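You operate a simulated robot arm through the tools that you are given. There is no shell and no other tool. Be economical: measure what you need, move in short steps, check, and stop when the job is done.

You run a simulated two-armed robot. Do the job below in one go: nothing can be reset, and whatever is moved stays where it is left.

## Task
Put the grey bottle in the white crate. Put one of the shade cards from the top of the steel bench on the squared mat. Open the right cupboard door, put the small carton on the top of the steel bench away on the middle right shelf of the grey cupboard and shut the door again. Take the red hose roll on the top of the steel bench and put it away on the shelf of the wooden stand. Take the brown filter from the squared mat and leave it on the blue tray. Any order will do. Set down upright: small carton.

Only the result counts: the job must be done as asked and must still hold three seconds after the hand-in. Knocking over, shifting, dropping, spilling or breaking anything else fails it.

## Robot
Two 7-joint arms with two-finger parallel grippers on one trunk, on a base that drives. Base frame: it is fixed to the floor where the robot stands at the start and does not move with it; the origin is under the middle of the robot, x ahead of it, y to its left, z up. Lengths are in mm, angles in degrees, forces in N, time in s.
The left shoulder is at the start at [70, 133, 1201], the right one opposite. Places, roughly: blue tray (27x19x3 cm) [800, 4000, 800]; brown filter [500, 250, 1000]; grey bottle (5x5x10 cm) [500, -100, 900]; middle right shelf of the grey cupboard [-1300, 4200, 800]; red hose roll [500, -750, 1000]; right cupboard door [-1300, 3900, 1000]; shade card [500, -250, 750]; shelf of the wooden stand [-3200, -4800, 300]; small carton [250, -250, 1000]; squared mat [600, 500, 900]; white crate [500, 1000, 1000]. Payload 1.57 kg a hand.
Tool frame (each hand has its own): the origin (TCP) lies between the finger pads and is the grasp point; the fingertips stand 30 mm ahead of it; z points along the fingers, y is the line along which they close. The gripper opens to 80 mm. The fingers are 17 mm wide and 12 mm thick; the gripper's body (40 by 82 mm) begins 80 mm behind the TCP.
Orientation is that of the tool frame in the base frame, as a unit quaternion [x, y, z, w]. With the fingers straight down and closing along the base's y, the tool's x points along the base's -x, its y along +y and its z along -z.

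## Interface
- The arms move only by the tool step_arm. It takes "left_motion", "right_motion" or both (then of equal length, played together; a hand with none holds still); each is a list of rows, each a list of 7 numbers: the shift along the tool's x, y, z in mm, then the turn, a rotation vector about the tool's x, y, z in degrees, then the closure, from 0 (fully open) to 1 (shut). In form: [[tx, ty, tz, ax, ay, az, hand], ...]. A call has 1 to 12 rows; each row shifts and turns the commanded pose from where the row before left it, along the tool's axes as they then stand. Rows are played at 5 a second. More than 50 mm and 8.6 degrees between two rows, or a gripper value outside its range, and nothing of the call is played. A pose out of reach is approached as far as the arm can. The call stops where the force on the tool passes 40 N (or 10 N more than at its start, if that is more) or the arm is blocked; 0.2 s more then pass. The fingers move at their own pace (about 153 mm/s each) and stop on an object; they squeeze with about 43 N. The grip force told is the motor's: it shows also when the fingers shut on nothing. Time passes only in rows, and 0.2 s behind the last, so rows that do not move let the fingers close. It gives the time, the measured TCP pose, the force on the tool (base axes), the opening and the grip force at its end, in the units of the frame above (readings bear some noise), with the torque about the TCP (base axes, N m) and any sound that the robot's microphone picked up, and new pictures: "show" is both (left out), scene, wrist or none (wrist: the cameras of the hands that moved).
- Cameras (640 x 400 px; columns grow to the right, rows downward): "scene" is now at [119, -36.9, 1410.7]; the picture's right is [-0.46, -0.89, 0.00], its down [-0.66, 0.34, -0.67] and it looks along [0.60, -0.31, -0.74] (base axes); focal length 214 px, centre (320, 200). "left" rides on the left gripper at [72, 7, -122] in its tool frame; the picture's right is [-0.09, 1.00, 0.00], its down [-0.84, -0.08, -0.54] and it looks along [-0.54, -0.05, 0.84] (tool axes); focal length 238 px, centre (320, 200). "right" rides on the right gripper at [72, -7, -122] in its tool frame; the picture's right is [0.09, 1.00, 0.00], its down [-0.84, 0.08, -0.54] and it looks along [-0.54, 0.05, 0.84] (tool axes); focal length 238 px, centre (320, 200). There is no depth. A picture from a camera that has moved, and an enlarged one, comes with that camera's place and axes in the base frame and with its lens.
- move_column(by): slides the trunk up (or, below 0, down) by that many mm; the arms and the scene camera ride with it, the base frame stays. It gives what a move gives, with no picture.
- base_move(legs): drives the robot by 1 to 6 legs, each [ahead, left, turn to the left] in mm, mm and degrees, along the robot's own axes; the way and the turn of a leg run together, so that a leg with both is an arc; at most 1500 mm and 180 degrees a leg. The arms and the cameras ride along, it lands a little off, and it stops where it bumps. It gives what a move gives, and a new picture of the scene camera.
- head_to(pan, tilt): turns the head with the scene camera to pan (to the left, within 86 degrees either way) and tilt (down, from -29 to 69), counted from straight ahead of the robot. It gives what a move gives, and a new picture of the scene camera.
- inspect(camera, box): a new picture of the part [left, top, right, bottom] of that camera's present view, enlarged. No time passes.
- job_done(): hands the job in; it is judged then, once.

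Work in short steps. Places have to be worked out from the pictures, the camera data and where the tool is seen: move nearer, look again, correct. Check each grasp and each placing, and mend what went wrong. You have 186 turns and 260 pictures in all, those below and enlarged ones among them. Open the grippers and draw the arms clear of the work before you hand the job in, unless the task says otherwise; then end with one line.

The tools are called after ">>>" as name(argument=value, ...) on one line, values as JSON. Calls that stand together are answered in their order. step_arm: Moves the arms, as the interface text tells. Its arguments: {"type":"object","properties":{"left_motion":{"type":"array","items":{"type":"array","items":{"type":"number"}}},"right_motion":{"type":"array","items":{"type":"array","items":{"type":"number"}}},"show":{"type":"string","enum":["both","scene","wrist","none"]}},"required":[]} The other tools are called the same way: move_column (by) slides the trunk up or down; base_move (legs) drives the base; head_to (pan, tilt) turns the head that bears the scene camera; inspect (camera, box) takes an enlarged picture of a part of a camera's view; job_done () hands the job in.

At the start:

```text
clock: 0.0
left_eef_pos: [445.6, 61.5, 1101.2]
left_tcp_rot: [-0.001, 1.0, 0.0, 0.0]
left_ft_force: [0.4, 0.4, -0.4]
left_wrist_torque: [-0.02, 0.01, -0.02]
left_grip_width: 79.7
left_grip_force: 0.2
right_eef_pos: [374.5, -314.4, 1116.1]
right_tcp_rot: [0.0, 1.0, 0.0, 0.0]
right_ft_force: [0.8, -0.1, -0.5]
right_wrist_torque: [-0.02, -0.01, 0.0]
right_grip_width: 80.4
right_grip_force: 0.1
trunk travel left (down, up): [-775.0, 165.0]
robot x, y, heading: [-0.6, 0.8, 0.3]
head pan, tilt: [-27.4, 47.8]
```

scene: 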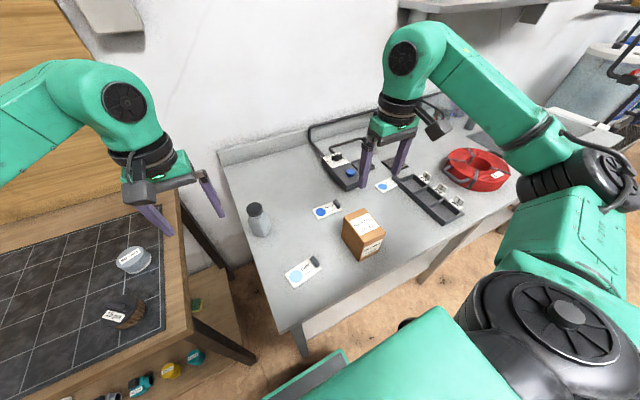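
right: 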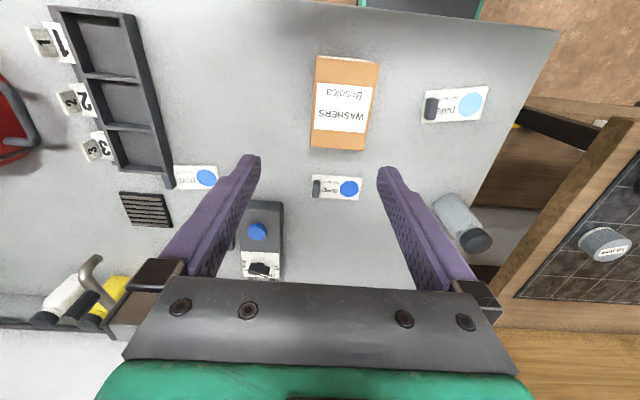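
left: 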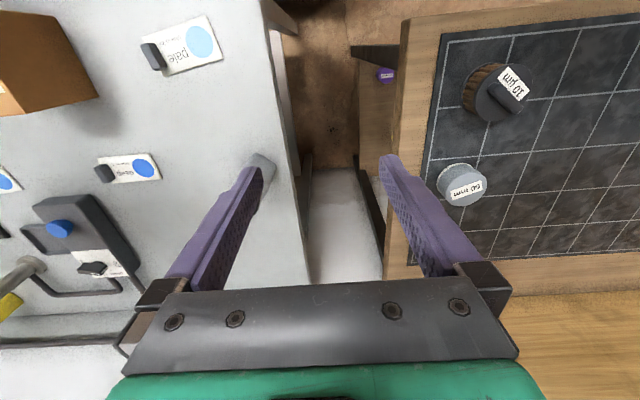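

The first pictures show the steel bench at front right with bottle, cards, carton and hose roll, and the mat with the filter on the left. I look left for the white crate.

>>> head_to(pan=60, tilt=35)

>>> inspect(camera="right", box=[160, 40, 520, 265])

```text
clock: 1.6
left_eef_pos: [446.5, 60.8, 1100.4]
left_tcp_rot: [-0.001, 1.0, 0.0, 0.0]
left_ft_force: [-0.4, -0.7, 0.4]
left_wrist_torque: [0.03, -0.03, 0.01]
left_grip_width: 80.1
left_grip_force: 0.0
right_eef_pos: [372.9, -313.8, 1115.5]
right_tcp_rot: [0.0, 1.0, 0.0, 0.001]
right_ft_force: [0.3, -0.3, 0.2]
right_wrist_torque: [-0.01, -0.02, 0.04]
right_grip_width: 79.8
right_grip_force: 0.0
trunk travel left (down, up): [-775.0, 165.0]
robot x, y, heading: [-2.5, 0.3, -0.1]
head pan, tilt: [60.0, 35.0]
camera scene: at [92.9, 75.7, 1429.4], right [0.87, -0.5, 0.0], down [-0.29, -0.5, -0.82], along [0.41, 0.71, -0.57], focal length 214 px, centre (320, 200)
```

scene: 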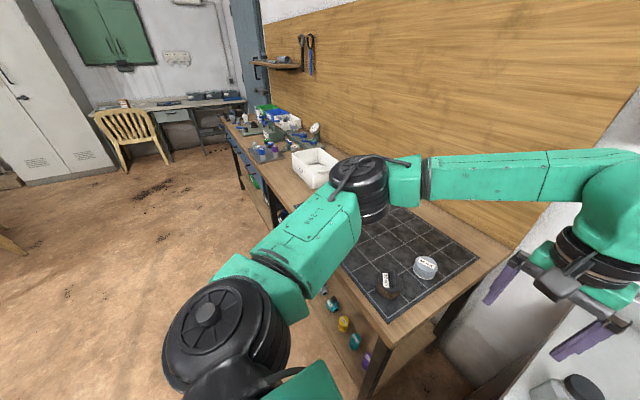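

```text
1.78 times, centred on (340, 152) of right
camera zoom: at [302.2, -319.7, 1238.8], right [-0.09, 1.0, 0.0], down [0.84, 0.08, 0.54], along [0.54, 0.05, -0.84], focal length 424 px, centre (284, 284)
```

zoom: 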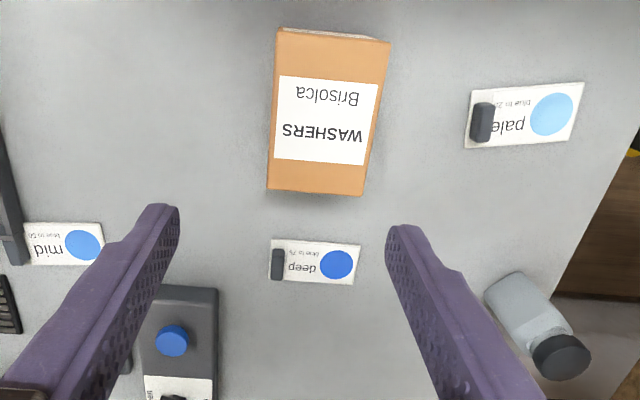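

The bench top triangulates to about z≈865; pale card's clip near (365,-147), bottle near (529,-55). I move the left hand over the bottle for a closer look.

>>> step_arm(left_motion=[[-20, -30, 0, 0, 0, 0, 0], [-20, -30, 0, 0, 0, 0, 0], [-20, -30, 0, 0, 0, 0, 0], [-20, -26, 0, 0, 0, 0, 0], [0, 0, 0, 0, 0, 0, 0]], show="wrist")

>>> head_to(pan=-20, tilt=50)

```text
clock: 2.8
left_eef_pos: [524.4, -54.8, 1100.2]
left_tcp_rot: [0.0, 1.0, 0.0, 0.001]
left_ft_force: [-0.5, 0.1, 0.3]
left_wrist_torque: [-0.03, -0.07, -0.01]
left_grip_width: 80.0
left_grip_force: 0.1
right_eef_pos: [375.6, -314.2, 1115.0]
right_tcp_rot: [0.0, 1.0, 0.0, 0.0]
right_ft_force: [-0.6, -0.8, 0.9]
right_wrist_torque: [-0.04, -0.03, -0.02]
right_grip_width: 80.0
right_grip_force: 0.0
trunk travel left (down, up): [-775.0, 165.0]
robot x, y, heading: [1.9, -0.4, 0.0]
head pan, tilt: [60.0, 35.0]
camera left: at [453.8, -46.8, 1222.6], right [0.09, 1.0, 0.0], down [0.84, -0.08, 0.54], along [0.54, -0.05, -0.84], focal length 238 px, centre (320, 200)
```

left: 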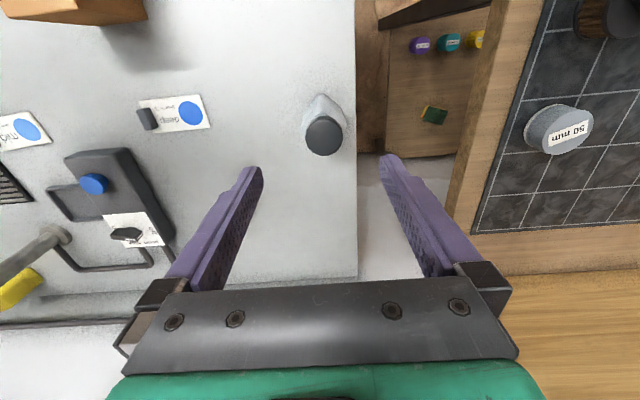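

```text
clock: 4.3
left_eef_pos: [526.2, -54.5, 1099.6]
left_tcp_rot: [-0.001, 1.0, 0.0, -0.001]
left_ft_force: [0.3, 0.4, -1.0]
left_wrist_torque: [0.01, 0.01, 0.0]
left_grip_width: 80.1
left_grip_force: 0.1
right_eef_pos: [374.6, -315.0, 1116.0]
right_tcp_rot: [-0.001, 1.0, 0.001, 0.001]
right_ft_force: [0.1, 0.3, -0.3]
right_wrist_torque: [0.01, 0.04, -0.01]
right_grip_width: 79.8
right_grip_force: 0.1
trunk travel left (down, up): [-775.0, 165.0]
robot x, y, heading: [-4.5, 3.7, -0.2]
head pan, tilt: [-20.0, 50.0]
camera scene: at [121.3, -26.9, 1407.6], right [-0.34, -0.94, 0.0], down [-0.72, 0.26, -0.64], along [0.6, -0.22, -0.77], focal length 214 px, centre (320, 200)
```

scene: 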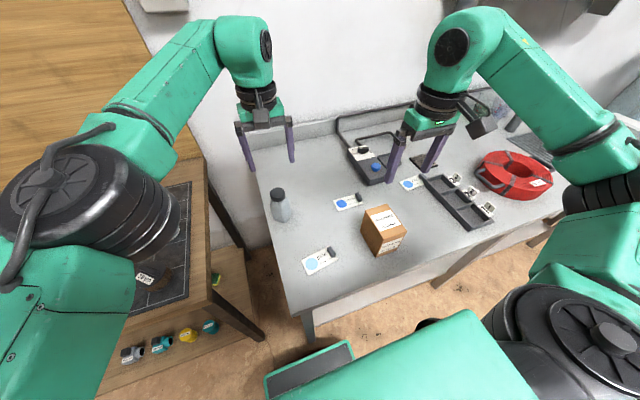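

Cap top triangulates to (537,-50,960). I descend the left hand around the bottle to TCP z≈912.

>>> step_arm(left_motion=[[-11, 4, 40, 0, 0, 0, 0], [0, 0, 50, 0, 0, 0, 0], [0, 0, 50, 0, 0, 0, 0], [0, 0, 47, 0, 0, 0, 0], [0, 0, 0, 0, 0, 0, 0]], show="both")

```text
clock: 5.5
left_eef_pos: [535.5, -51.0, 912.0]
left_tcp_rot: [-0.002, 1.0, 0.0, 0.0]
left_ft_force: [0.8, -0.5, 0.2]
left_wrist_torque: [0.0, 0.01, -0.01]
left_grip_width: 80.1
left_grip_force: 0.0
right_eef_pos: [373.6, -314.8, 1115.6]
right_tcp_rot: [0.001, 1.0, 0.0, 0.0]
right_ft_force: [-0.3, -0.4, 1.1]
right_wrist_torque: [0.02, 0.01, -0.04]
right_grip_width: 80.0
right_grip_force: 0.2
trunk travel left (down, up): [-775.0, 165.0]
robot x, y, heading: [-0.3, 0.1, -0.2]
head pan, tilt: [-20.0, 50.0]
camera scene: at [120.9, -26.7, 1407.7], right [-0.34, -0.94, 0.0], down [-0.72, 0.26, -0.64], along [0.6, -0.22, -0.77], focal length 214 px, centre (320, 200)
camera left: at [464.9, -43.7, 1034.7], right [0.09, 1.0, 0.0], down [0.84, -0.08, 0.54], along [0.54, -0.05, -0.84], focal length 238 px, centre (320, 200)
```

scene: 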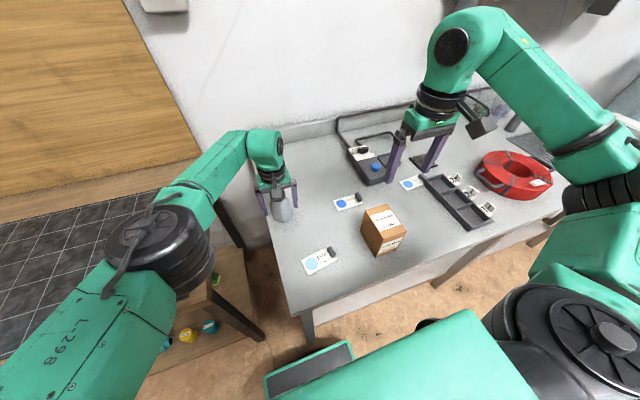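
left: 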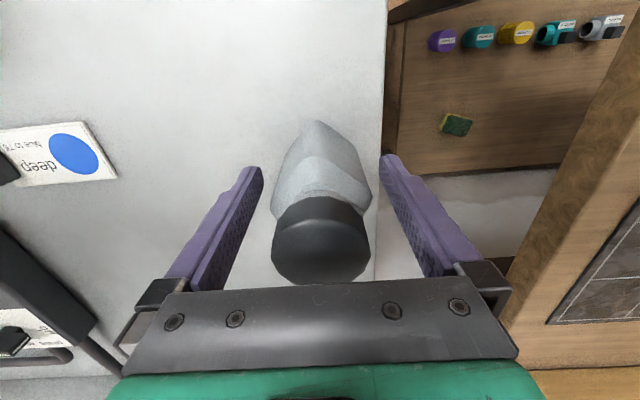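

The bottle sits centred between the fingers. Close and lift.

>>> step_arm(left_motion=[[0, 0, 0, 0, 0, 0, 1], [0, 0, 0, 0, 0, 0, 1], [0, 0, 0, 0, 0, 0, 1], [0, 0, -40, 0, 0, 0, 1], [0, 0, -50, 0, 0, 0, 1], [0, 0, -50, 0, 0, 0, 1], [10, 40, -20, 0, 0, 0, 1], [20, 45, 0, 0, 0, 0, 1], [20, 45, 0, 0, 0, 0, 1], [20, 40, 0, 0, 0, 0, 1]], show="wrist")

```text
clock: 7.8
left_eef_pos: [465.8, 123.6, 1074.6]
left_tcp_rot: [0.0, 1.0, -0.001, 0.0]
left_ft_force: [0.7, -0.4, 0.4]
left_wrist_torque: [-0.02, 0.05, -0.02]
left_grip_width: 57.4
left_grip_force: 42.8
right_eef_pos: [373.6, -311.7, 1116.3]
right_tcp_rot: [0.0, 1.0, -0.001, 0.0]
right_ft_force: [-0.7, -0.5, -0.6]
right_wrist_torque: [-0.06, 0.02, 0.0]
right_grip_width: 79.9
right_grip_force: 0.1
trunk travel left (down, up): [-775.0, 165.0]
robot x, y, heading: [-1.9, 3.3, 0.3]
head pan, tilt: [-20.0, 50.0]
camera left: at [394.4, 129.9, 1197.2], right [0.09, 1.0, 0.0], down [0.84, -0.07, 0.54], along [0.54, -0.05, -0.84], focal length 238 px, centre (320, 200)
```

left: 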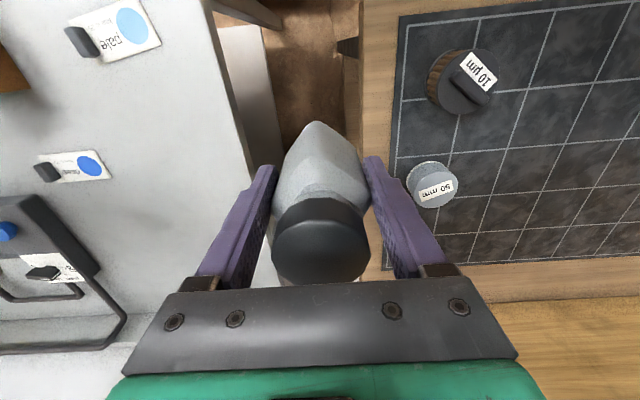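

Bottle held (57 mm). Now the right hand moves over the pale card's clip near (365,-147).

>>> step_arm(right_motion=[[3, 45, 0, 0, 0, 0, 0], [3, 45, 0, 0, 0, 0, 0], [3, 45, 0, 0, 0, 0, 0], [0, 30, 40, 0, 0, 0, 0], [0, 0, 40, 0, 0, 0, 0], [0, 0, 0, 0, 0, 0, 0]], show="wrist")

```text
clock: 9.2
left_eef_pos: [466.6, 119.7, 1074.3]
left_tcp_rot: [-0.001, 1.0, 0.001, 0.0]
left_ft_force: [-0.1, 0.4, -1.4]
left_wrist_torque: [0.0, 0.0, 0.01]
left_grip_width: 57.7
left_grip_force: 43.0
right_eef_pos: [365.7, -149.2, 1035.3]
right_tcp_rot: [-0.001, 1.0, 0.0, 0.0]
right_ft_force: [0.1, -0.1, -0.6]
right_wrist_torque: [0.0, 0.03, -0.01]
right_grip_width: 80.2
right_grip_force: 0.1
trunk travel left (down, up): [-775.0, 165.0]
robot x, y, heading: [-2.0, 0.8, 0.2]
head pan, tilt: [-20.0, 50.0]
camera right: at [293.0, -154.3, 1158.3], right [-0.09, 1.0, 0.0], down [0.84, 0.08, 0.54], along [0.54, 0.05, -0.84], focal length 238 px, centre (320, 200)
```

right: 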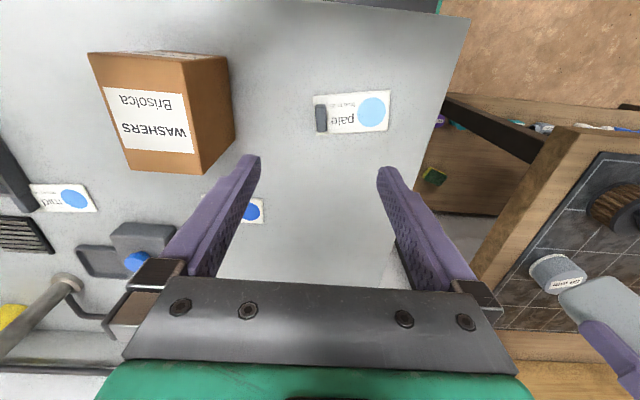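

>>> inspect(camera="right", box=[290, 75, 402, 145])

```text
5.71 times, centred on (346, 110) of right
camera zoom: at [293.0, -154.3, 1158.3], right [-0.09, 1.0, 0.0], down [0.84, 0.08, 0.54], along [0.54, 0.05, -0.84], focal length 1362 px, centre (171, 714)
```

zoom: 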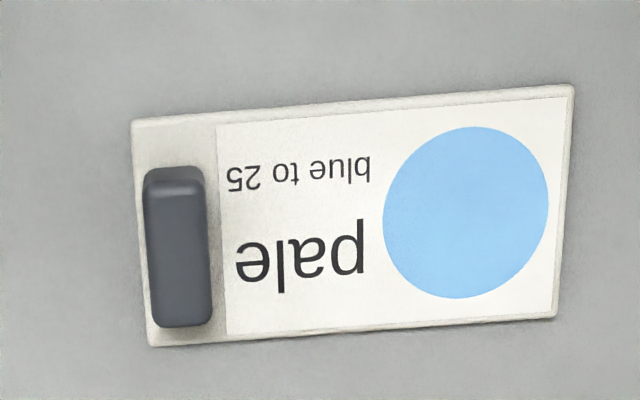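

The clip is about 13×34 mm, card turned 9°. I turn the right tool by -9° about its z, shift 2 mm, and come down to TCP z≈902.

>>> step_arm(right_motion=[[2, 2, 40, 0, 0, -4.5, 0.2], [0, 0, 40, 0, 0, -4.5, 0.4], [0, 0, 40, 0, 0, 0, 0.5], [0, 0, 13, 0, 0, 0, 0.5], [0, 0, 0, 0, 0, 0, 0.5]], show="wrist")

>>> inspect(camera="right", box=[220, 110, 420, 235])

```text
clock: 10.3
left_eef_pos: [466.6, 120.5, 1075.8]
left_tcp_rot: [-0.001, 1.0, 0.0, 0.0]
left_ft_force: [-0.8, -0.2, -0.9]
left_wrist_torque: [0.01, -0.01, -0.04]
left_grip_width: 57.8
left_grip_force: 43.1
right_eef_pos: [362.7, -147.6, 902.7]
right_tcp_rot: [-0.078, 0.997, 0.0, 0.0]
right_ft_force: [0.3, 0.6, 0.1]
right_wrist_torque: [0.0, -0.04, 0.01]
right_grip_width: 39.8
right_grip_force: 0.0
trunk travel left (down, up): [-775.0, 165.0]
robot x, y, heading: [-3.0, 0.2, 0.4]
head pan, tilt: [-20.0, 50.0]
camera right: at [292.7, -164.2, 1025.7], right [-0.25, 0.97, 0.0], down [0.81, 0.21, 0.54], along [0.53, 0.13, -0.84], focal length 238 px, centre (320, 200)
```

right: 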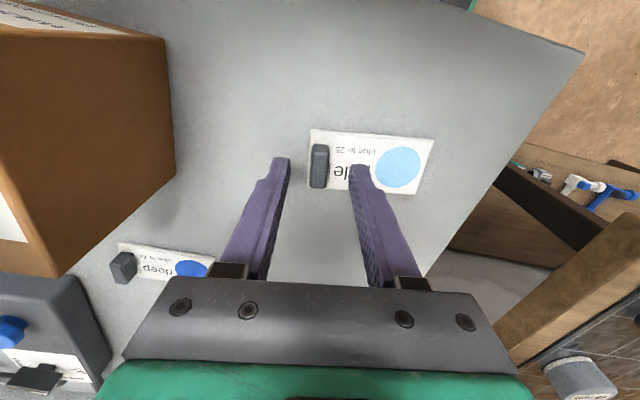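

```text
3.20 times, centred on (320, 172) of right
camera zoom: at [292.7, -164.2, 1025.7], right [-0.25, 0.97, 0.0], down [0.81, 0.21, 0.54], along [0.53, 0.13, -0.84], focal length 763 px, centre (320, 288)
```

zoom: 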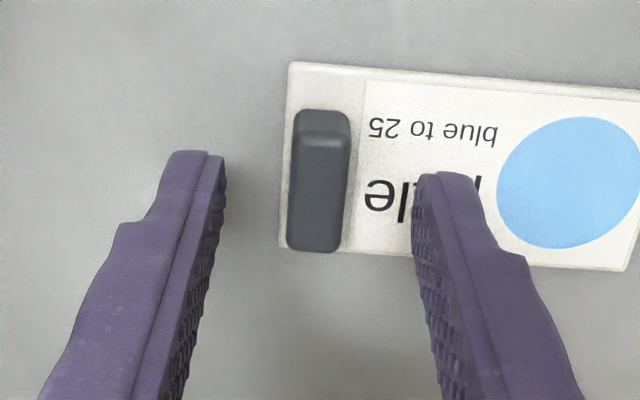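

Aligned. I descend 6 mm more and close on the clip.

>>> step_arm(right_motion=[[0, 0, 6, 0, 0, 0, 0.5], [0, 0, 0, 0, 0, 0, 1], [0, 0, 0, 0, 0, 0, 1], [0, 0, 0, 0, 0, 0, 1]], show="wrist")

```text
clock: 11.3
left_eef_pos: [467.0, 120.7, 1074.5]
left_tcp_rot: [-0.001, 1.0, -0.001, 0.0]
left_ft_force: [0.4, -0.1, -1.6]
left_wrist_torque: [0.0, -0.03, 0.0]
left_grip_width: 57.7
left_grip_force: 43.1
right_eef_pos: [362.4, -147.4, 896.5]
right_tcp_rot: [-0.078, 0.997, 0.0, 0.0]
right_ft_force: [0.2, 0.3, 0.3]
right_wrist_torque: [0.02, -0.05, 0.02]
right_grip_width: 11.9
right_grip_force: 29.5
trunk travel left (down, up): [-775.0, 165.0]
robot x, y, heading: [0.9, 2.4, -0.1]
head pan, tilt: [-20.0, 50.0]
camera right: at [293.1, -164.1, 1020.1], right [-0.25, 0.97, 0.0], down [0.81, 0.21, 0.54], along [0.53, 0.13, -0.84], focal length 238 px, centre (320, 200)
```

right: 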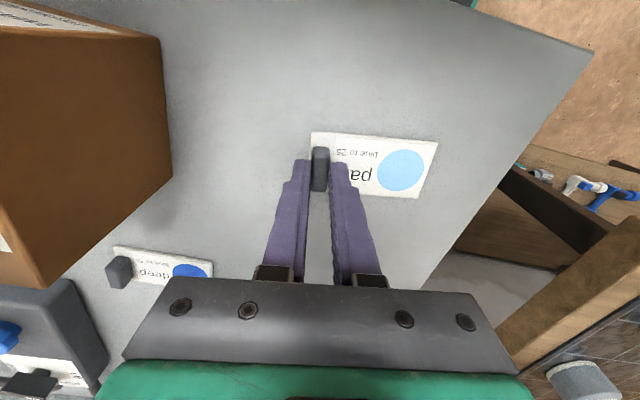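

The gripper holds at 11.9 mm. Lift and check.

>>> step_arm(right_motion=[[0, 0, 0, 0, 0, 0, 1], [0, 0, -30, 0, 0, 0, 1], [0, 0, -50, 0, 0, 0, 1], [0, 0, -50, 0, 0, 0, 1], [0, 0, -50, 0, 0, 0, 1], [0, 0, 0, 0, 0, 0, 1]], show="wrist")

>>> head_to(pan=50, tilt=45)

```text
clock: 12.8
left_eef_pos: [467.4, 120.2, 1074.6]
left_tcp_rot: [-0.001, 1.0, 0.0, 0.0]
left_ft_force: [0.2, 0.3, -1.1]
left_wrist_torque: [-0.03, 0.02, 0.0]
left_grip_width: 57.5
left_grip_force: 43.5
right_eef_pos: [364.5, -147.6, 1076.6]
right_tcp_rot: [-0.079, 0.997, 0.0, 0.0]
right_ft_force: [-0.4, 0.1, 0.0]
right_wrist_torque: [0.02, 0.01, 0.01]
right_grip_width: 11.5
right_grip_force: 29.6
trunk travel left (down, up): [-775.0, 165.0]
robot x, y, heading: [3.4, 0.2, 0.1]
head pan, tilt: [-20.0, 50.0]
camera right: at [293.6, -163.4, 1199.8], right [-0.25, 0.97, 0.0], down [0.81, 0.21, 0.54], along [0.52, 0.13, -0.84], focal length 238 px, centre (320, 200)
```

right: 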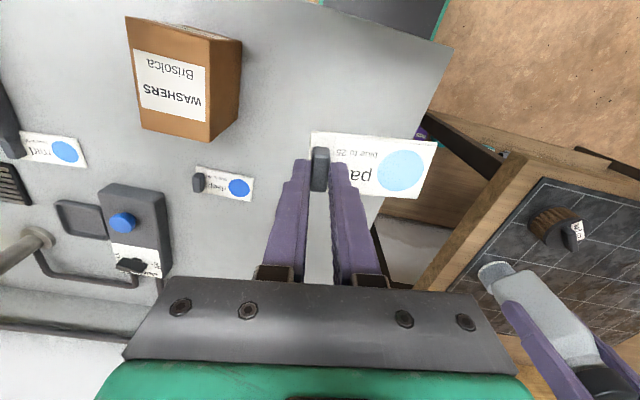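

```text
clock: 14.2
left_eef_pos: [467.3, 120.1, 1073.9]
left_tcp_rot: [-0.001, 1.0, 0.0, 0.0]
left_ft_force: [0.7, -0.5, 0.1]
left_wrist_torque: [-0.02, -0.03, -0.01]
left_grip_width: 57.2
left_grip_force: 42.1
right_eef_pos: [364.6, -147.8, 1077.1]
right_tcp_rot: [-0.078, 0.997, 0.0, 0.0]
right_ft_force: [-0.7, 0.0, -0.6]
right_wrist_torque: [-0.01, -0.03, -0.02]
right_grip_width: 11.6
right_grip_force: 29.0
trunk travel left (down, up): [-775.0, 165.0]
robot x, y, heading: [-1.1, 2.0, 0.1]
head pan, tilt: [50.0, 45.0]
camera scene: at [101.4, 61.8, 1414.5], right [0.77, -0.64, 0.0], down [-0.46, -0.54, -0.71], along [0.45, 0.54, -0.71], focal length 214 px, centre (320, 200)
```

scene: 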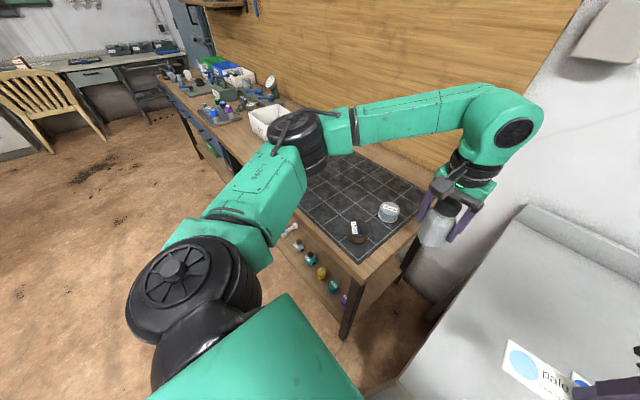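

Card held. I drive left 450 mm so mat and crate come within reach.

>>> base_move(legs=[[0, 450, 0]])

```text
clock: 16.9
left_eef_pos: [467.2, 567.6, 1073.6]
left_tcp_rot: [-0.001, 1.0, 0.0, 0.0]
left_ft_force: [0.0, -0.7, -0.7]
left_wrist_torque: [-0.02, 0.02, -0.01]
left_grip_width: 57.6
left_grip_force: 43.1
right_eef_pos: [364.0, 300.3, 1076.7]
right_tcp_rot: [-0.078, 0.997, -0.001, 0.0]
right_ft_force: [0.3, 0.6, 0.5]
right_wrist_torque: [0.01, -0.01, -0.02]
right_grip_width: 11.6
right_grip_force: 28.9
trunk travel left (down, up): [-775.0, 165.0]
robot x, y, heading: [3.3, 447.9, 0.4]
head pan, tilt: [50.0, 45.0]
camera scene: at [101.3, 509.4, 1414.6], right [0.77, -0.64, 0.0], down [-0.45, -0.54, -0.71], along [0.45, 0.54, -0.71], focal length 214 px, centre (320, 200)
```

scene: 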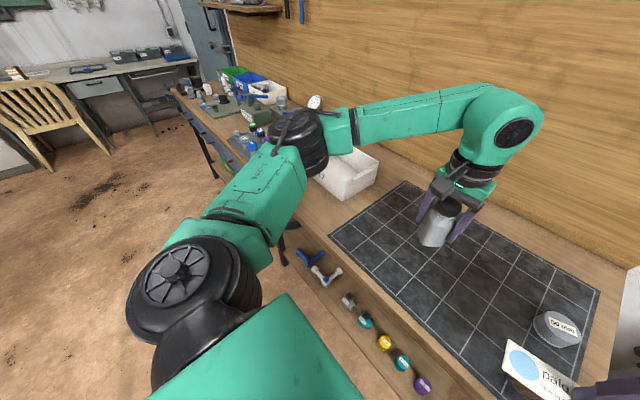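

Mat clear area lies around (520,430..520). I move the left hand with the bottle out to the left, then the right hand over the mat.

>>> step_arm(left_motion=[[10, 50, 0, 0, 0, 0, 1], [10, 50, 0, 0, 0, 0, 1], [10, 50, 0, 0, 0, 0, 1], [10, 50, 0, 0, 0, 0, 1], [0, 0, 0, 0, 0, 0, 1], [0, 0, 0, 0, 0, 0, 1], [0, 0, 0, 0, 0, 0, 1], [0, 0, 0, 0, 0, 0, 1]], right_motion=[[0, 0, 0, 0, 0, 0, 1], [0, 0, 0, 0, 0, 0, 1], [-20, 30, 0, 0, 0, 4.5, 1], [-40, 30, 0, 0, 0, 4.5, 1], [-40, 30, 0, 0, 0, 0, 1], [-40, 30, 0, 0, 0, 0, 1], [-20, 10, 0, 0, 0, 0, 1], [0, 0, 0, 0, 0, 0, 1]], show="both")

```text
refused: row 1 steps farther than a row can; nothing moved
```

>>> step_arm(left_motion=[[10, 48, 0, 0, 0, 0, 1], [10, 48, 0, 0, 0, 0, 1], [10, 48, 0, 0, 0, 0, 1], [10, 48, 0, 0, 0, 0, 1], [0, 0, 0, 0, 0, 0, 1], [0, 0, 0, 0, 0, 0, 1], [0, 0, 0, 0, 0, 0, 1], [0, 0, 0, 0, 0, 0, 1]], right_motion=[[0, 0, 0, 0, 0, 0, 1], [0, 0, 0, 0, 0, 0, 1], [-20, 30, 0, 0, 0, 4.5, 1], [-38, 30, 0, 0, 0, 4.5, 1], [-38, 30, 0, 0, 0, 0, 1], [-38, 30, 0, 0, 0, 0, 1], [-22, 10, 0, 0, 0, 0, 1], [0, 0, 0, 0, 0, 0, 1]], show="both")

```text
clock: 18.7
left_eef_pos: [426.7, 759.0, 1074.6]
left_tcp_rot: [0.0, 1.0, 0.0, 0.0]
left_ft_force: [-0.7, -0.6, 0.9]
left_wrist_torque: [0.02, -0.02, 0.01]
left_grip_width: 57.6
left_grip_force: 42.9
right_eef_pos: [512.3, 436.3, 1078.2]
right_tcp_rot: [0.0, 1.0, 0.0, 0.0]
right_ft_force: [0.4, 0.3, -0.1]
right_wrist_torque: [-0.01, 0.0, -0.01]
right_grip_width: 11.9
right_grip_force: 29.2
trunk travel left (down, up): [-775.0, 165.0]
robot x, y, heading: [1.4, 445.2, 0.4]
head pan, tilt: [50.0, 45.0]
camera scene: at [101.1, 509.5, 1414.6], right [0.77, -0.64, 0.0], down [-0.45, -0.54, -0.71], along [0.45, 0.54, -0.71], focal length 214 px, centre (320, 200)
camera right: at [439.6, 431.7, 1200.3], right [-0.09, 1.0, 0.0], down [0.84, 0.08, 0.54], along [0.54, 0.05, -0.84], focal length 238 px, centre (320, 200)
camera left: at [355.8, 765.7, 1197.4], right [0.09, 1.0, 0.0], down [0.84, -0.08, 0.54], along [0.54, -0.05, -0.84], focal length 238 px, centre (320, 200)
```

scene: 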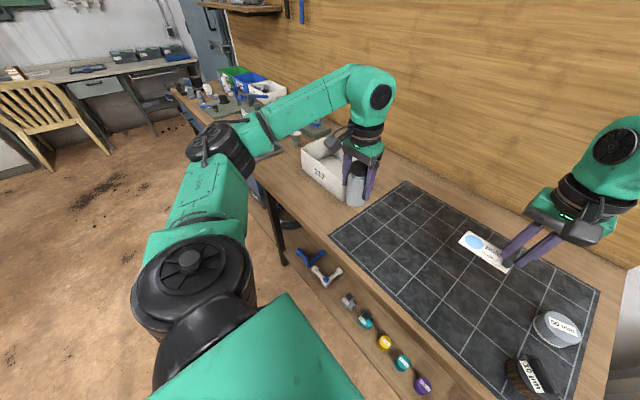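
right: 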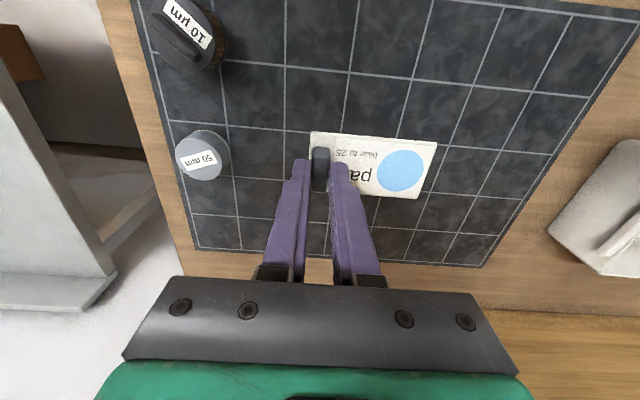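
left: 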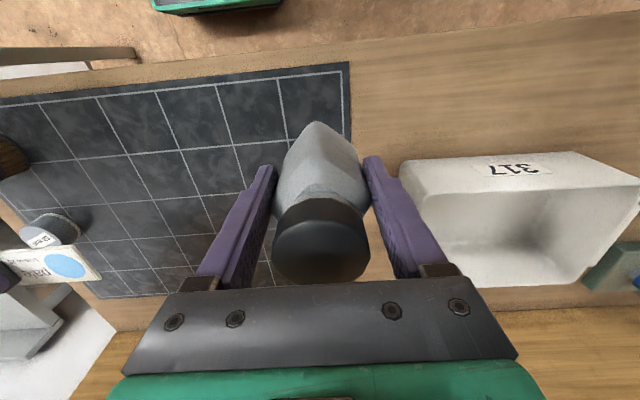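

Mat covers roughly x 385–800, y 270–700; the card is well above it. I lower by 130 mm and use the parallax of grid nodes to measure mat height.

>>> step_arm(right_motion=[[0, 0, 45, 0, 0, 0, 1], [0, 0, 45, 0, 0, 0, 1], [0, 0, 40, 0, 0, 0, 1], [0, 0, 0, 0, 0, 0, 1]], show="wrist")

```text
clock: 19.7
left_eef_pos: [428.1, 759.3, 1074.5]
left_tcp_rot: [-0.001, 1.0, 0.0, -0.001]
left_ft_force: [0.4, -0.2, -0.9]
left_wrist_torque: [-0.04, 0.01, 0.0]
left_grip_width: 57.9
left_grip_force: 43.3
right_eef_pos: [511.4, 437.2, 943.2]
right_tcp_rot: [0.0, 1.0, 0.001, 0.0]
right_ft_force: [0.9, -0.4, -0.2]
right_wrist_torque: [-0.03, 0.01, -0.03]
right_grip_width: 11.8
right_grip_force: 29.1
trunk travel left (down, up): [-775.0, 165.0]
robot x, y, heading: [0.2, 447.2, -0.0]
head pan, tilt: [50.0, 45.0]
camera right: at [440.0, 432.0, 1067.7], right [-0.09, 1.0, 0.0], down [0.84, 0.08, 0.54], along [0.54, 0.05, -0.84], focal length 238 px, centre (320, 200)
```

right: 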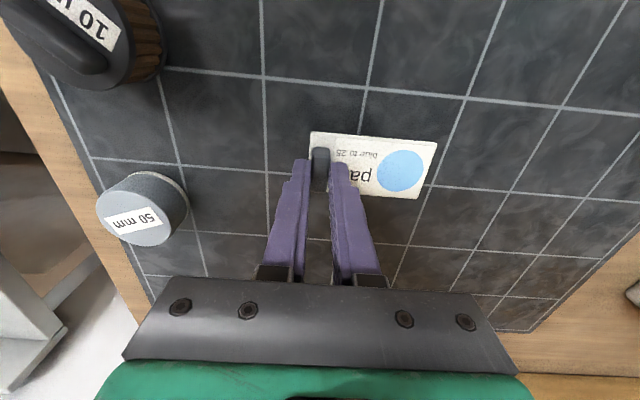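

Mat surface ≈ z 850, so the card bottom touches at TCP ≈ 885. I descend to 892 and then inch.

>>> step_arm(right_motion=[[0, 0, 40, 0, 0, 0, 1], [0, 0, 11, 0, 0, 0, 1], [0, 0, 2, 0, 0, 0, 1], [0, 0, 2, 0, 0, 0, 1]], show="wrist")

>>> inspect(camera="right", box=[250, 110, 450, 235])

```text
clock: 20.7
left_eef_pos: [422.7, 758.1, 1076.5]
left_tcp_rot: [0.0, 1.0, 0.001, 0.003]
left_ft_force: [0.6, 0.0, -0.7]
left_wrist_torque: [0.0, 0.02, -0.04]
left_grip_width: 57.6
left_grip_force: 42.9
right_eef_pos: [510.5, 437.3, 896.6]
right_tcp_rot: [0.001, 1.0, 0.003, 0.004]
right_ft_force: [-8.5, -5.2, 17.2]
right_wrist_torque: [-0.21, 0.36, 0.03]
right_grip_width: 11.8
right_grip_force: 29.5
trunk travel left (down, up): [-775.0, 165.0]
robot x, y, heading: [-2.0, 449.0, -0.3]
head pan, tilt: [50.0, 45.0]
stopped in row 4 (right hand): the force on the tool passed its limit (the readings are from after the stop); the commanded pose is now the measured one
camera right: at [437.7, 431.0, 1019.2], right [-0.09, 1.0, 0.0], down [0.83, 0.07, 0.55], along [0.55, 0.05, -0.84], focal length 238 px, centre (320, 200)
```

right: 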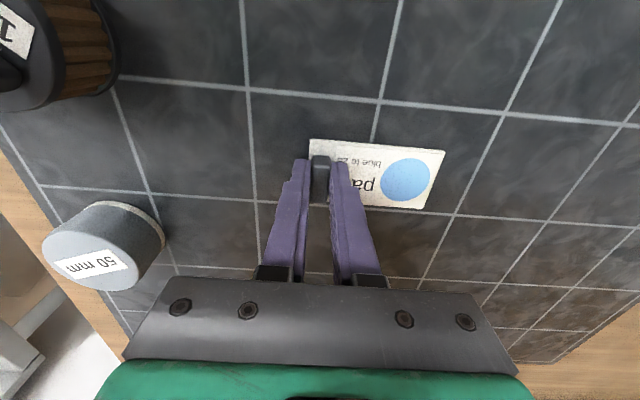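

```text
3.20 times, centred on (350, 172) of right
camera zoom: at [437.7, 431.0, 1019.2], right [-0.09, 1.0, 0.0], down [0.83, 0.07, 0.55], along [0.55, 0.05, -0.84], focal length 763 px, centre (224, 288)
```

zoom: 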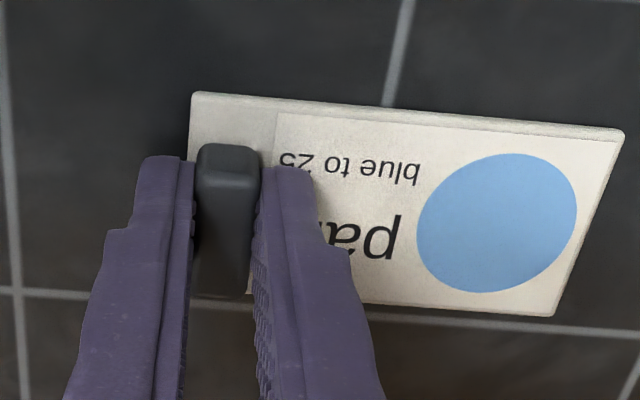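

Contact with 17 N at TCP 897 — the card lies on the mat. Ease up 2 mm, open and lift.

>>> step_arm(right_motion=[[0, 0, -1.5, 0, 0, 0, 1], [0, 0, 0, 0, 0, 0, 0.75], [0, 0, 0, 0, 0, 0, 0.6], [0, 0, -30, 0, 0, 0, 0.6], [0, 0, -50, 0, 0, 0, 0.5], [0, 0, -50, 0, 0, 0, 0.3], [0, 0, -40, 0, 0, 0, 0]], show="wrist")

```text
clock: 22.3
left_eef_pos: [427.4, 760.4, 1075.0]
left_tcp_rot: [-0.001, 1.0, 0.001, 0.0]
left_ft_force: [-1.7, -0.1, -0.6]
left_wrist_torque: [0.0, -0.02, -0.04]
left_grip_width: 57.8
left_grip_force: 42.9
right_eef_pos: [513.1, 438.3, 1065.7]
right_tcp_rot: [0.002, 1.0, 0.001, 0.001]
right_ft_force: [-0.2, -0.3, 0.3]
right_wrist_torque: [-0.01, 0.01, -0.01]
right_grip_width: 80.1
right_grip_force: 0.1
trunk travel left (down, up): [-775.0, 165.0]
robot x, y, heading: [-1.1, 450.7, -0.3]
head pan, tilt: [50.0, 45.0]
camera right: at [440.1, 432.2, 1189.0], right [-0.09, 1.0, 0.0], down [0.83, 0.07, 0.55], along [0.54, 0.05, -0.84], focal length 238 px, centre (320, 200)
```

right: 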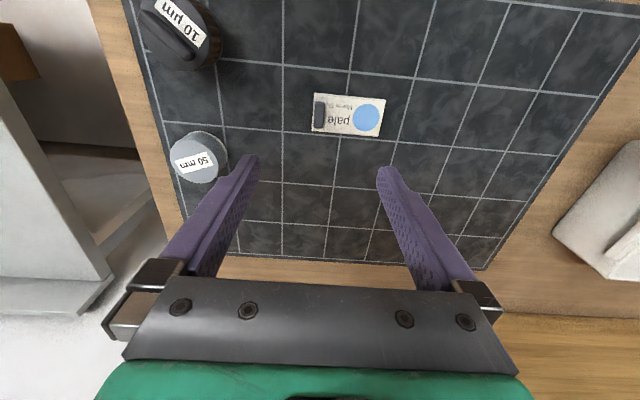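

Card lies flat on the mat. Now raise the left hand a little and drive left 400 mm toward the crate.

>>> step_arm(left_motion=[[0, 0, -40, 0, 0, 0, 1], [0, 0, -20, 0, 0, 0, 1]], show="none")

>>> base_move(legs=[[0, 400, 0]])

>>> step_arm(left_motion=[[0, 0, 0, 0, 0, 0, 1]], show="wrist")

```text
clock: 22.9
left_eef_pos: [429.2, 759.4, 1135.0]
left_tcp_rot: [0.0, 1.0, -0.001, 0.0]
left_ft_force: [-0.3, -0.3, -0.7]
left_wrist_torque: [0.01, -0.01, -0.02]
left_grip_width: 57.8
left_grip_force: 42.7
right_eef_pos: [512.9, 436.3, 1066.2]
right_tcp_rot: [0.0, 1.0, 0.001, 0.003]
right_ft_force: [-0.1, -0.4, 0.1]
right_wrist_torque: [0.01, 0.0, 0.02]
right_grip_width: 80.1
right_grip_force: 0.0
trunk travel left (down, up): [-775.0, 165.0]
robot x, y, heading: [-0.6, 443.7, -0.0]
head pan, tilt: [50.0, 45.0]
```

```text
clock: 25.4
left_eef_pos: [426.3, 1159.1, 1135.0]
left_tcp_rot: [-0.001, 1.0, 0.0, -0.001]
left_ft_force: [-0.1, 0.2, -1.0]
left_wrist_torque: [-0.01, -0.01, 0.04]
left_grip_width: 57.5
left_grip_force: 42.6
right_eef_pos: [513.5, 835.6, 1065.6]
right_tcp_rot: [0.0, 1.0, 0.002, 0.003]
right_ft_force: [0.4, 0.1, -0.9]
right_wrist_torque: [0.0, -0.02, -0.01]
right_grip_width: 79.7
right_grip_force: 0.0
trunk travel left (down, up): [-775.0, 165.0]
robot x, y, heading: [0.6, 850.0, 0.4]
head pan, tilt: [50.0, 45.0]
camera scene: at [100.6, 909.4, 1414.6], right [0.77, -0.64, 0.0], down [-0.45, -0.54, -0.71], along [0.45, 0.54, -0.71], focal length 214 px, centre (320, 200)
```

scene: 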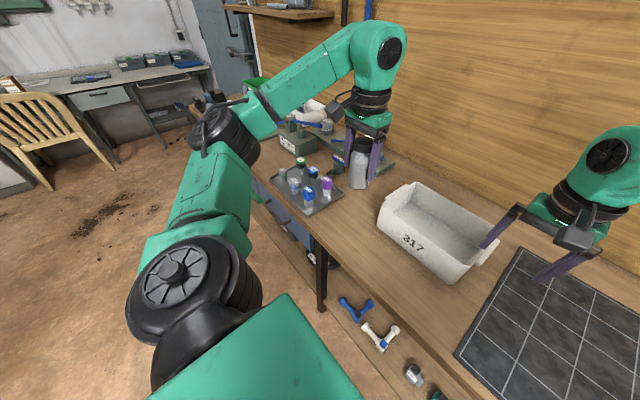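

```text
clock: 25.8
left_eef_pos: [425.9, 1159.7, 1134.3]
left_tcp_rot: [-0.002, 1.0, 0.0, 0.0]
left_ft_force: [-0.2, -1.7, 0.1]
left_wrist_torque: [0.02, 0.01, 0.0]
left_grip_width: 57.7
left_grip_force: 43.3
right_eef_pos: [512.0, 838.7, 1066.1]
right_tcp_rot: [0.0, 1.0, 0.002, 0.002]
right_ft_force: [0.1, 0.5, -0.8]
right_wrist_torque: [0.04, 0.0, -0.01]
right_grip_width: 79.8
right_grip_force: 0.1
trunk travel left (down, up): [-775.0, 165.0]
robot x, y, heading: [2.2, 845.6, 0.1]
head pan, tilt: [50.0, 45.0]
camera left: at [355.3, 1166.8, 1257.7], right [0.09, 1.0, 0.0], down [0.84, -0.07, 0.54], along [0.54, -0.05, -0.84], focal length 238 px, centre (320, 200)
```

left: 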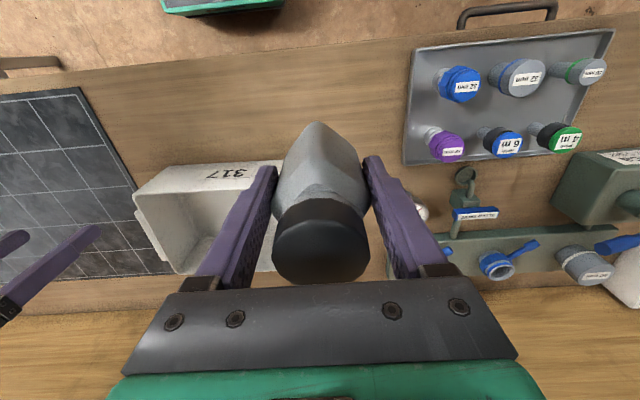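

Crate rim corners give centre ≈ (597,1003), x 525–670. I move the bottle over (585,1003).

>>> step_arm(left_motion=[[-32, -32, 0, 0, 0, 0, 1], [-32, -32, 0, 0, 0, 0, 1], [-32, -32, 0, 0, 0, 0, 1], [-32, -32, 0, 0, 0, 0, 1], [-31, -28, 0, 0, 0, 0, 1], [0, 0, 0, 0, 0, 0, 1]], show="both")

```text
clock: 27.2
left_eef_pos: [579.1, 1004.1, 1134.8]
left_tcp_rot: [-0.002, 1.0, 0.0, 0.002]
left_ft_force: [0.1, 0.1, -0.2]
left_wrist_torque: [-0.04, -0.02, -0.02]
left_grip_width: 57.7
left_grip_force: 42.6
left hand out of reach, approached as far as the arm can: row 5
right_eef_pos: [511.8, 839.2, 1065.5]
right_tcp_rot: [0.001, 1.0, 0.001, 0.002]
right_ft_force: [0.5, -0.2, 1.0]
right_wrist_torque: [-0.01, 0.01, 0.0]
right_grip_width: 80.0
right_grip_force: 0.1
trunk travel left (down, up): [-775.0, 165.0]
robot x, y, heading: [-0.3, 849.6, 0.2]
head pan, tilt: [50.0, 45.0]
camera scene: at [99.7, 912.4, 1414.6], right [0.77, -0.64, 0.0], down [-0.45, -0.54, -0.71], along [0.45, 0.54, -0.71], focal length 214 px, centre (320, 200)
camera left: at [507.6, 1012.0, 1256.7], right [0.09, 1.0, 0.0], down [0.84, -0.07, 0.54], along [0.54, -0.05, -0.84], focal length 238 px, centre (320, 200)
```

scene: 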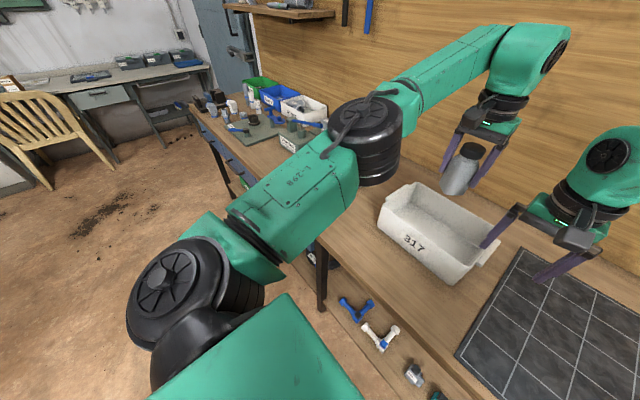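
left: 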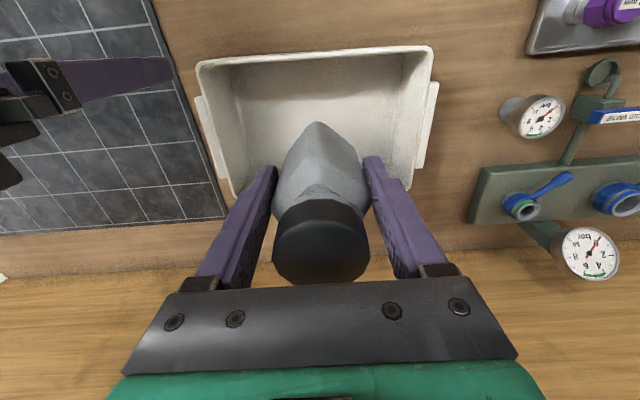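

Crate centre confirmed (597,1001), rim ≈950. I descend inside to TCP≈926.

>>> step_arm(left_motion=[[0, 0, 45, 0, 0, 0, 1], [0, 0, 45, 0, 0, 0, 1], [0, 0, 45, 0, 0, 0, 1], [0, 0, 45, 0, 0, 0, 1], [0, 0, 25, 0, 0, 0, 1], [0, 0, 3, 0, 0, 0, 1], [0, 0, 3, 0, 0, 0, 1]], show="wrist")

```text
clock: 28.8
left_eef_pos: [578.1, 1003.1, 927.7]
left_tcp_rot: [-0.002, 1.0, 0.0, 0.006]
left_ft_force: [7.7, 4.0, 35.1]
left_wrist_torque: [0.24, -0.13, 0.0]
left_grip_width: 57.5
left_grip_force: 43.2
right_eef_pos: [509.2, 837.9, 1068.0]
right_tcp_rot: [0.0, 1.0, 0.002, 0.004]
right_ft_force: [-0.6, 0.3, -0.7]
right_wrist_torque: [-0.01, -0.02, -0.01]
right_grip_width: 79.9
right_grip_force: 0.1
trunk travel left (down, up): [-775.0, 165.0]
robot x, y, heading: [-0.6, 845.6, -0.2]
head pan, tilt: [50.0, 45.0]
camera left: at [505.4, 1010.4, 1049.7], right [0.09, 1.0, 0.0], down [0.83, -0.07, 0.55], along [0.55, -0.05, -0.83], focal length 238 px, centre (320, 200)
```

left: 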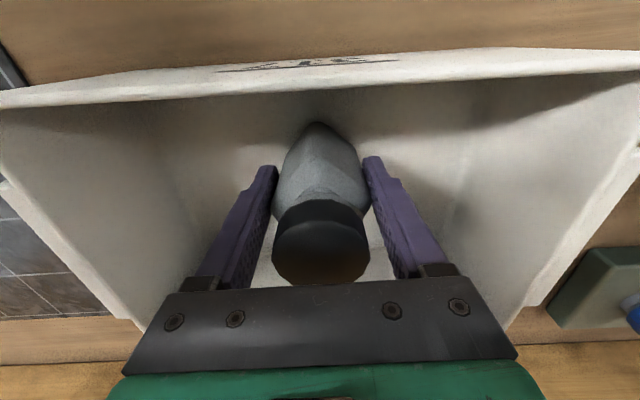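

The bottle rests on the crate floor (35 N). Ease 2 mm, open, and rise.

>>> step_arm(left_motion=[[0, 0, -2, 0, 0, 0, 1], [0, 0, 0, 0, 0, 0, 0], [0, 0, 0, 0, 0, 0, 0], [0, 0, -30, 0, 0, 0, 0], [0, 0, -50, 0, 0, 0, 0], [0, 0, -50, 0, 0, 0, 0], [0, 0, -50, 0, 0, 0, 0], [0, 0, 0, 0, 0, 0, 0]], show="wrist")

```text
clock: 30.6
left_eef_pos: [579.2, 1007.4, 1104.5]
left_tcp_rot: [-0.001, 1.0, 0.0, 0.0]
left_ft_force: [0.6, -0.7, 0.8]
left_wrist_torque: [-0.03, 0.0, 0.02]
left_grip_width: 80.0
left_grip_force: 0.0
right_eef_pos: [513.4, 837.0, 1065.2]
right_tcp_rot: [0.001, 1.0, 0.001, 0.002]
right_ft_force: [0.2, 0.8, 0.4]
right_wrist_torque: [0.0, -0.03, 0.02]
right_grip_width: 80.0
right_grip_force: 0.0
trunk travel left (down, up): [-775.0, 165.0]
robot x, y, heading: [-0.2, 846.4, 0.1]
head pan, tilt: [50.0, 45.0]
camera left: at [507.1, 1012.7, 1226.8], right [0.09, 1.0, 0.0], down [0.84, -0.07, 0.54], along [0.54, -0.05, -0.84], focal length 238 px, centre (320, 200)
```

left: 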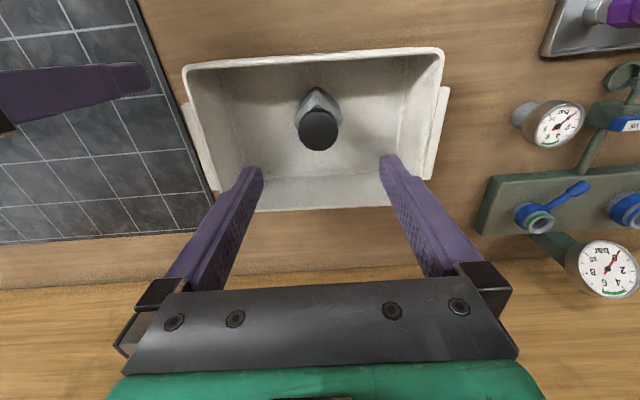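

The bottle stands upright in the crate. Now drive right 750 mm back toward the filter.

>>> base_move(legs=[[0, -750, 0]])

>>> step_arm(left_motion=[[45, -20, 0, 0, 0, 0, 0], [45, -20, 0, 0, 0, 0, 0], [20, 0, 0, 0, 0, 0, 0], [0, 0, 0, 0, 0, 0, 0]], show="wrist")

```text
clock: 34.7
left_eef_pos: [581.0, 253.4, 1103.2]
left_tcp_rot: [-0.002, 1.0, 0.0, 0.0]
left_ft_force: [0.8, -0.5, 0.7]
left_wrist_torque: [-0.01, 0.0, -0.04]
left_grip_width: 80.1
left_grip_force: 0.1
right_eef_pos: [514.7, 86.9, 1065.8]
right_tcp_rot: [-0.001, 1.0, 0.002, 0.003]
right_ft_force: [0.0, -0.1, 0.8]
right_wrist_torque: [0.0, 0.02, -0.01]
right_grip_width: 80.2
right_grip_force: 0.2
trunk travel left (down, up): [-775.0, 165.0]
robot x, y, heading: [3.3, 96.0, 0.1]
head pan, tilt: [50.0, 45.0]
camera scene: at [102.6, 159.5, 1414.5], right [0.77, -0.64, 0.0], down [-0.45, -0.54, -0.71], along [0.45, 0.54, -0.71], focal length 214 px, centre (320, 200)
```

scene: 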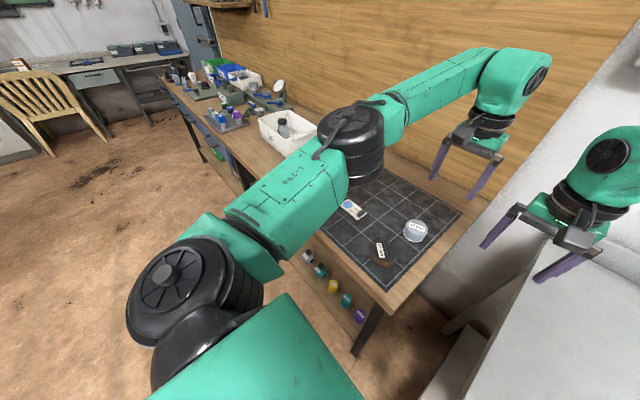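

```text
clock: 35.7
left_eef_pos: [470.8, 214.9, 1103.1]
left_tcp_rot: [-0.002, 1.0, 0.001, -0.001]
left_ft_force: [0.9, 0.3, 0.5]
left_wrist_torque: [0.01, -0.01, 0.0]
left_grip_width: 80.3
left_grip_force: 0.0
right_eef_pos: [516.0, 86.3, 1064.8]
right_tcp_rot: [-0.001, 1.0, 0.002, 0.003]
right_ft_force: [1.2, 0.6, -0.4]
right_wrist_torque: [0.0, -0.02, 0.03]
right_grip_width: 80.2
right_grip_force: 0.1
trunk travel left (down, up): [-775.0, 165.0]
robot x, y, heading: [2.4, 97.7, -0.1]
head pan, tilt: [50.0, 45.0]
camera left: at [398.9, 220.8, 1225.7], right [0.09, 1.0, 0.0], down [0.84, -0.07, 0.54], along [0.54, -0.05, -0.84], focal length 238 px, centre (320, 200)
```

left: 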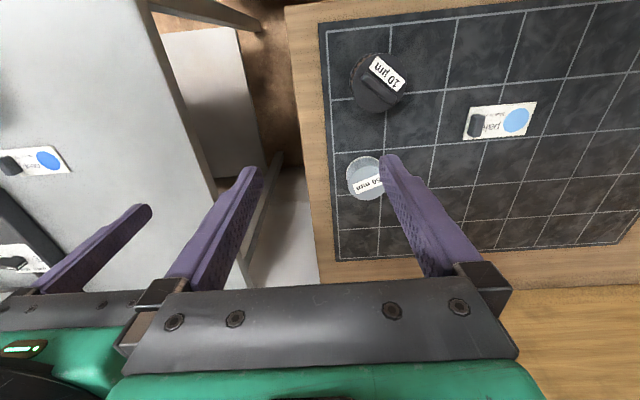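

>>> inspect(camera="left", box=[320, 30, 480, 130])

>>> inspect(camera="scene", box=[340, 210, 440, 273])

```text
4.00 times, centred on (400, 80) of left
camera zoom: at [398.9, 220.8, 1225.7], right [0.09, 1.0, 0.0], down [0.84, -0.07, 0.54], along [0.54, -0.05, -0.84], focal length 953 px, centre (0, 680)
```

zoom: 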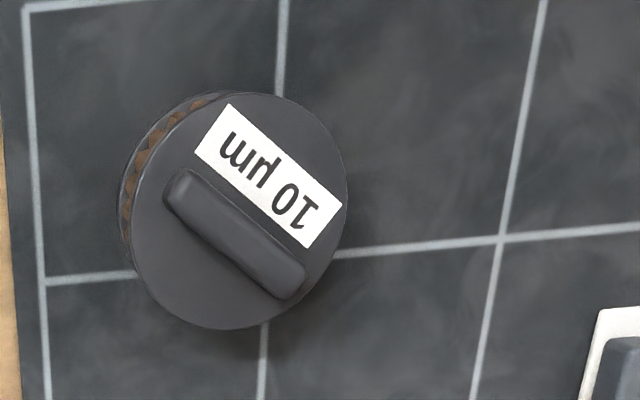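

```text
6.35 times, centred on (390, 242) of scene
camera zoom: at [102.7, 159.2, 1414.5], right [0.77, -0.64, 0.0], down [-0.45, -0.54, -0.71], along [0.45, 0.54, -0.71], focal length 1362 px, centre (-124, -64)
```

zoom: 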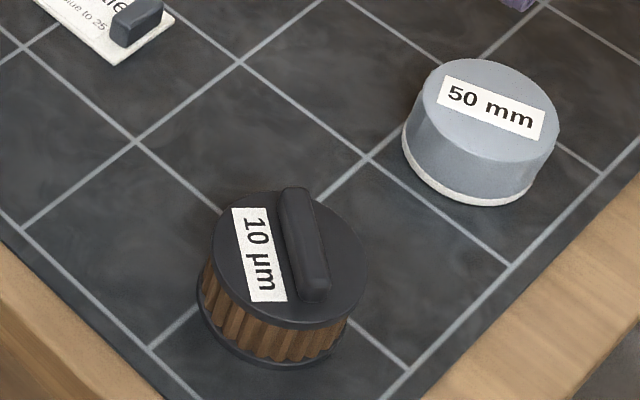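

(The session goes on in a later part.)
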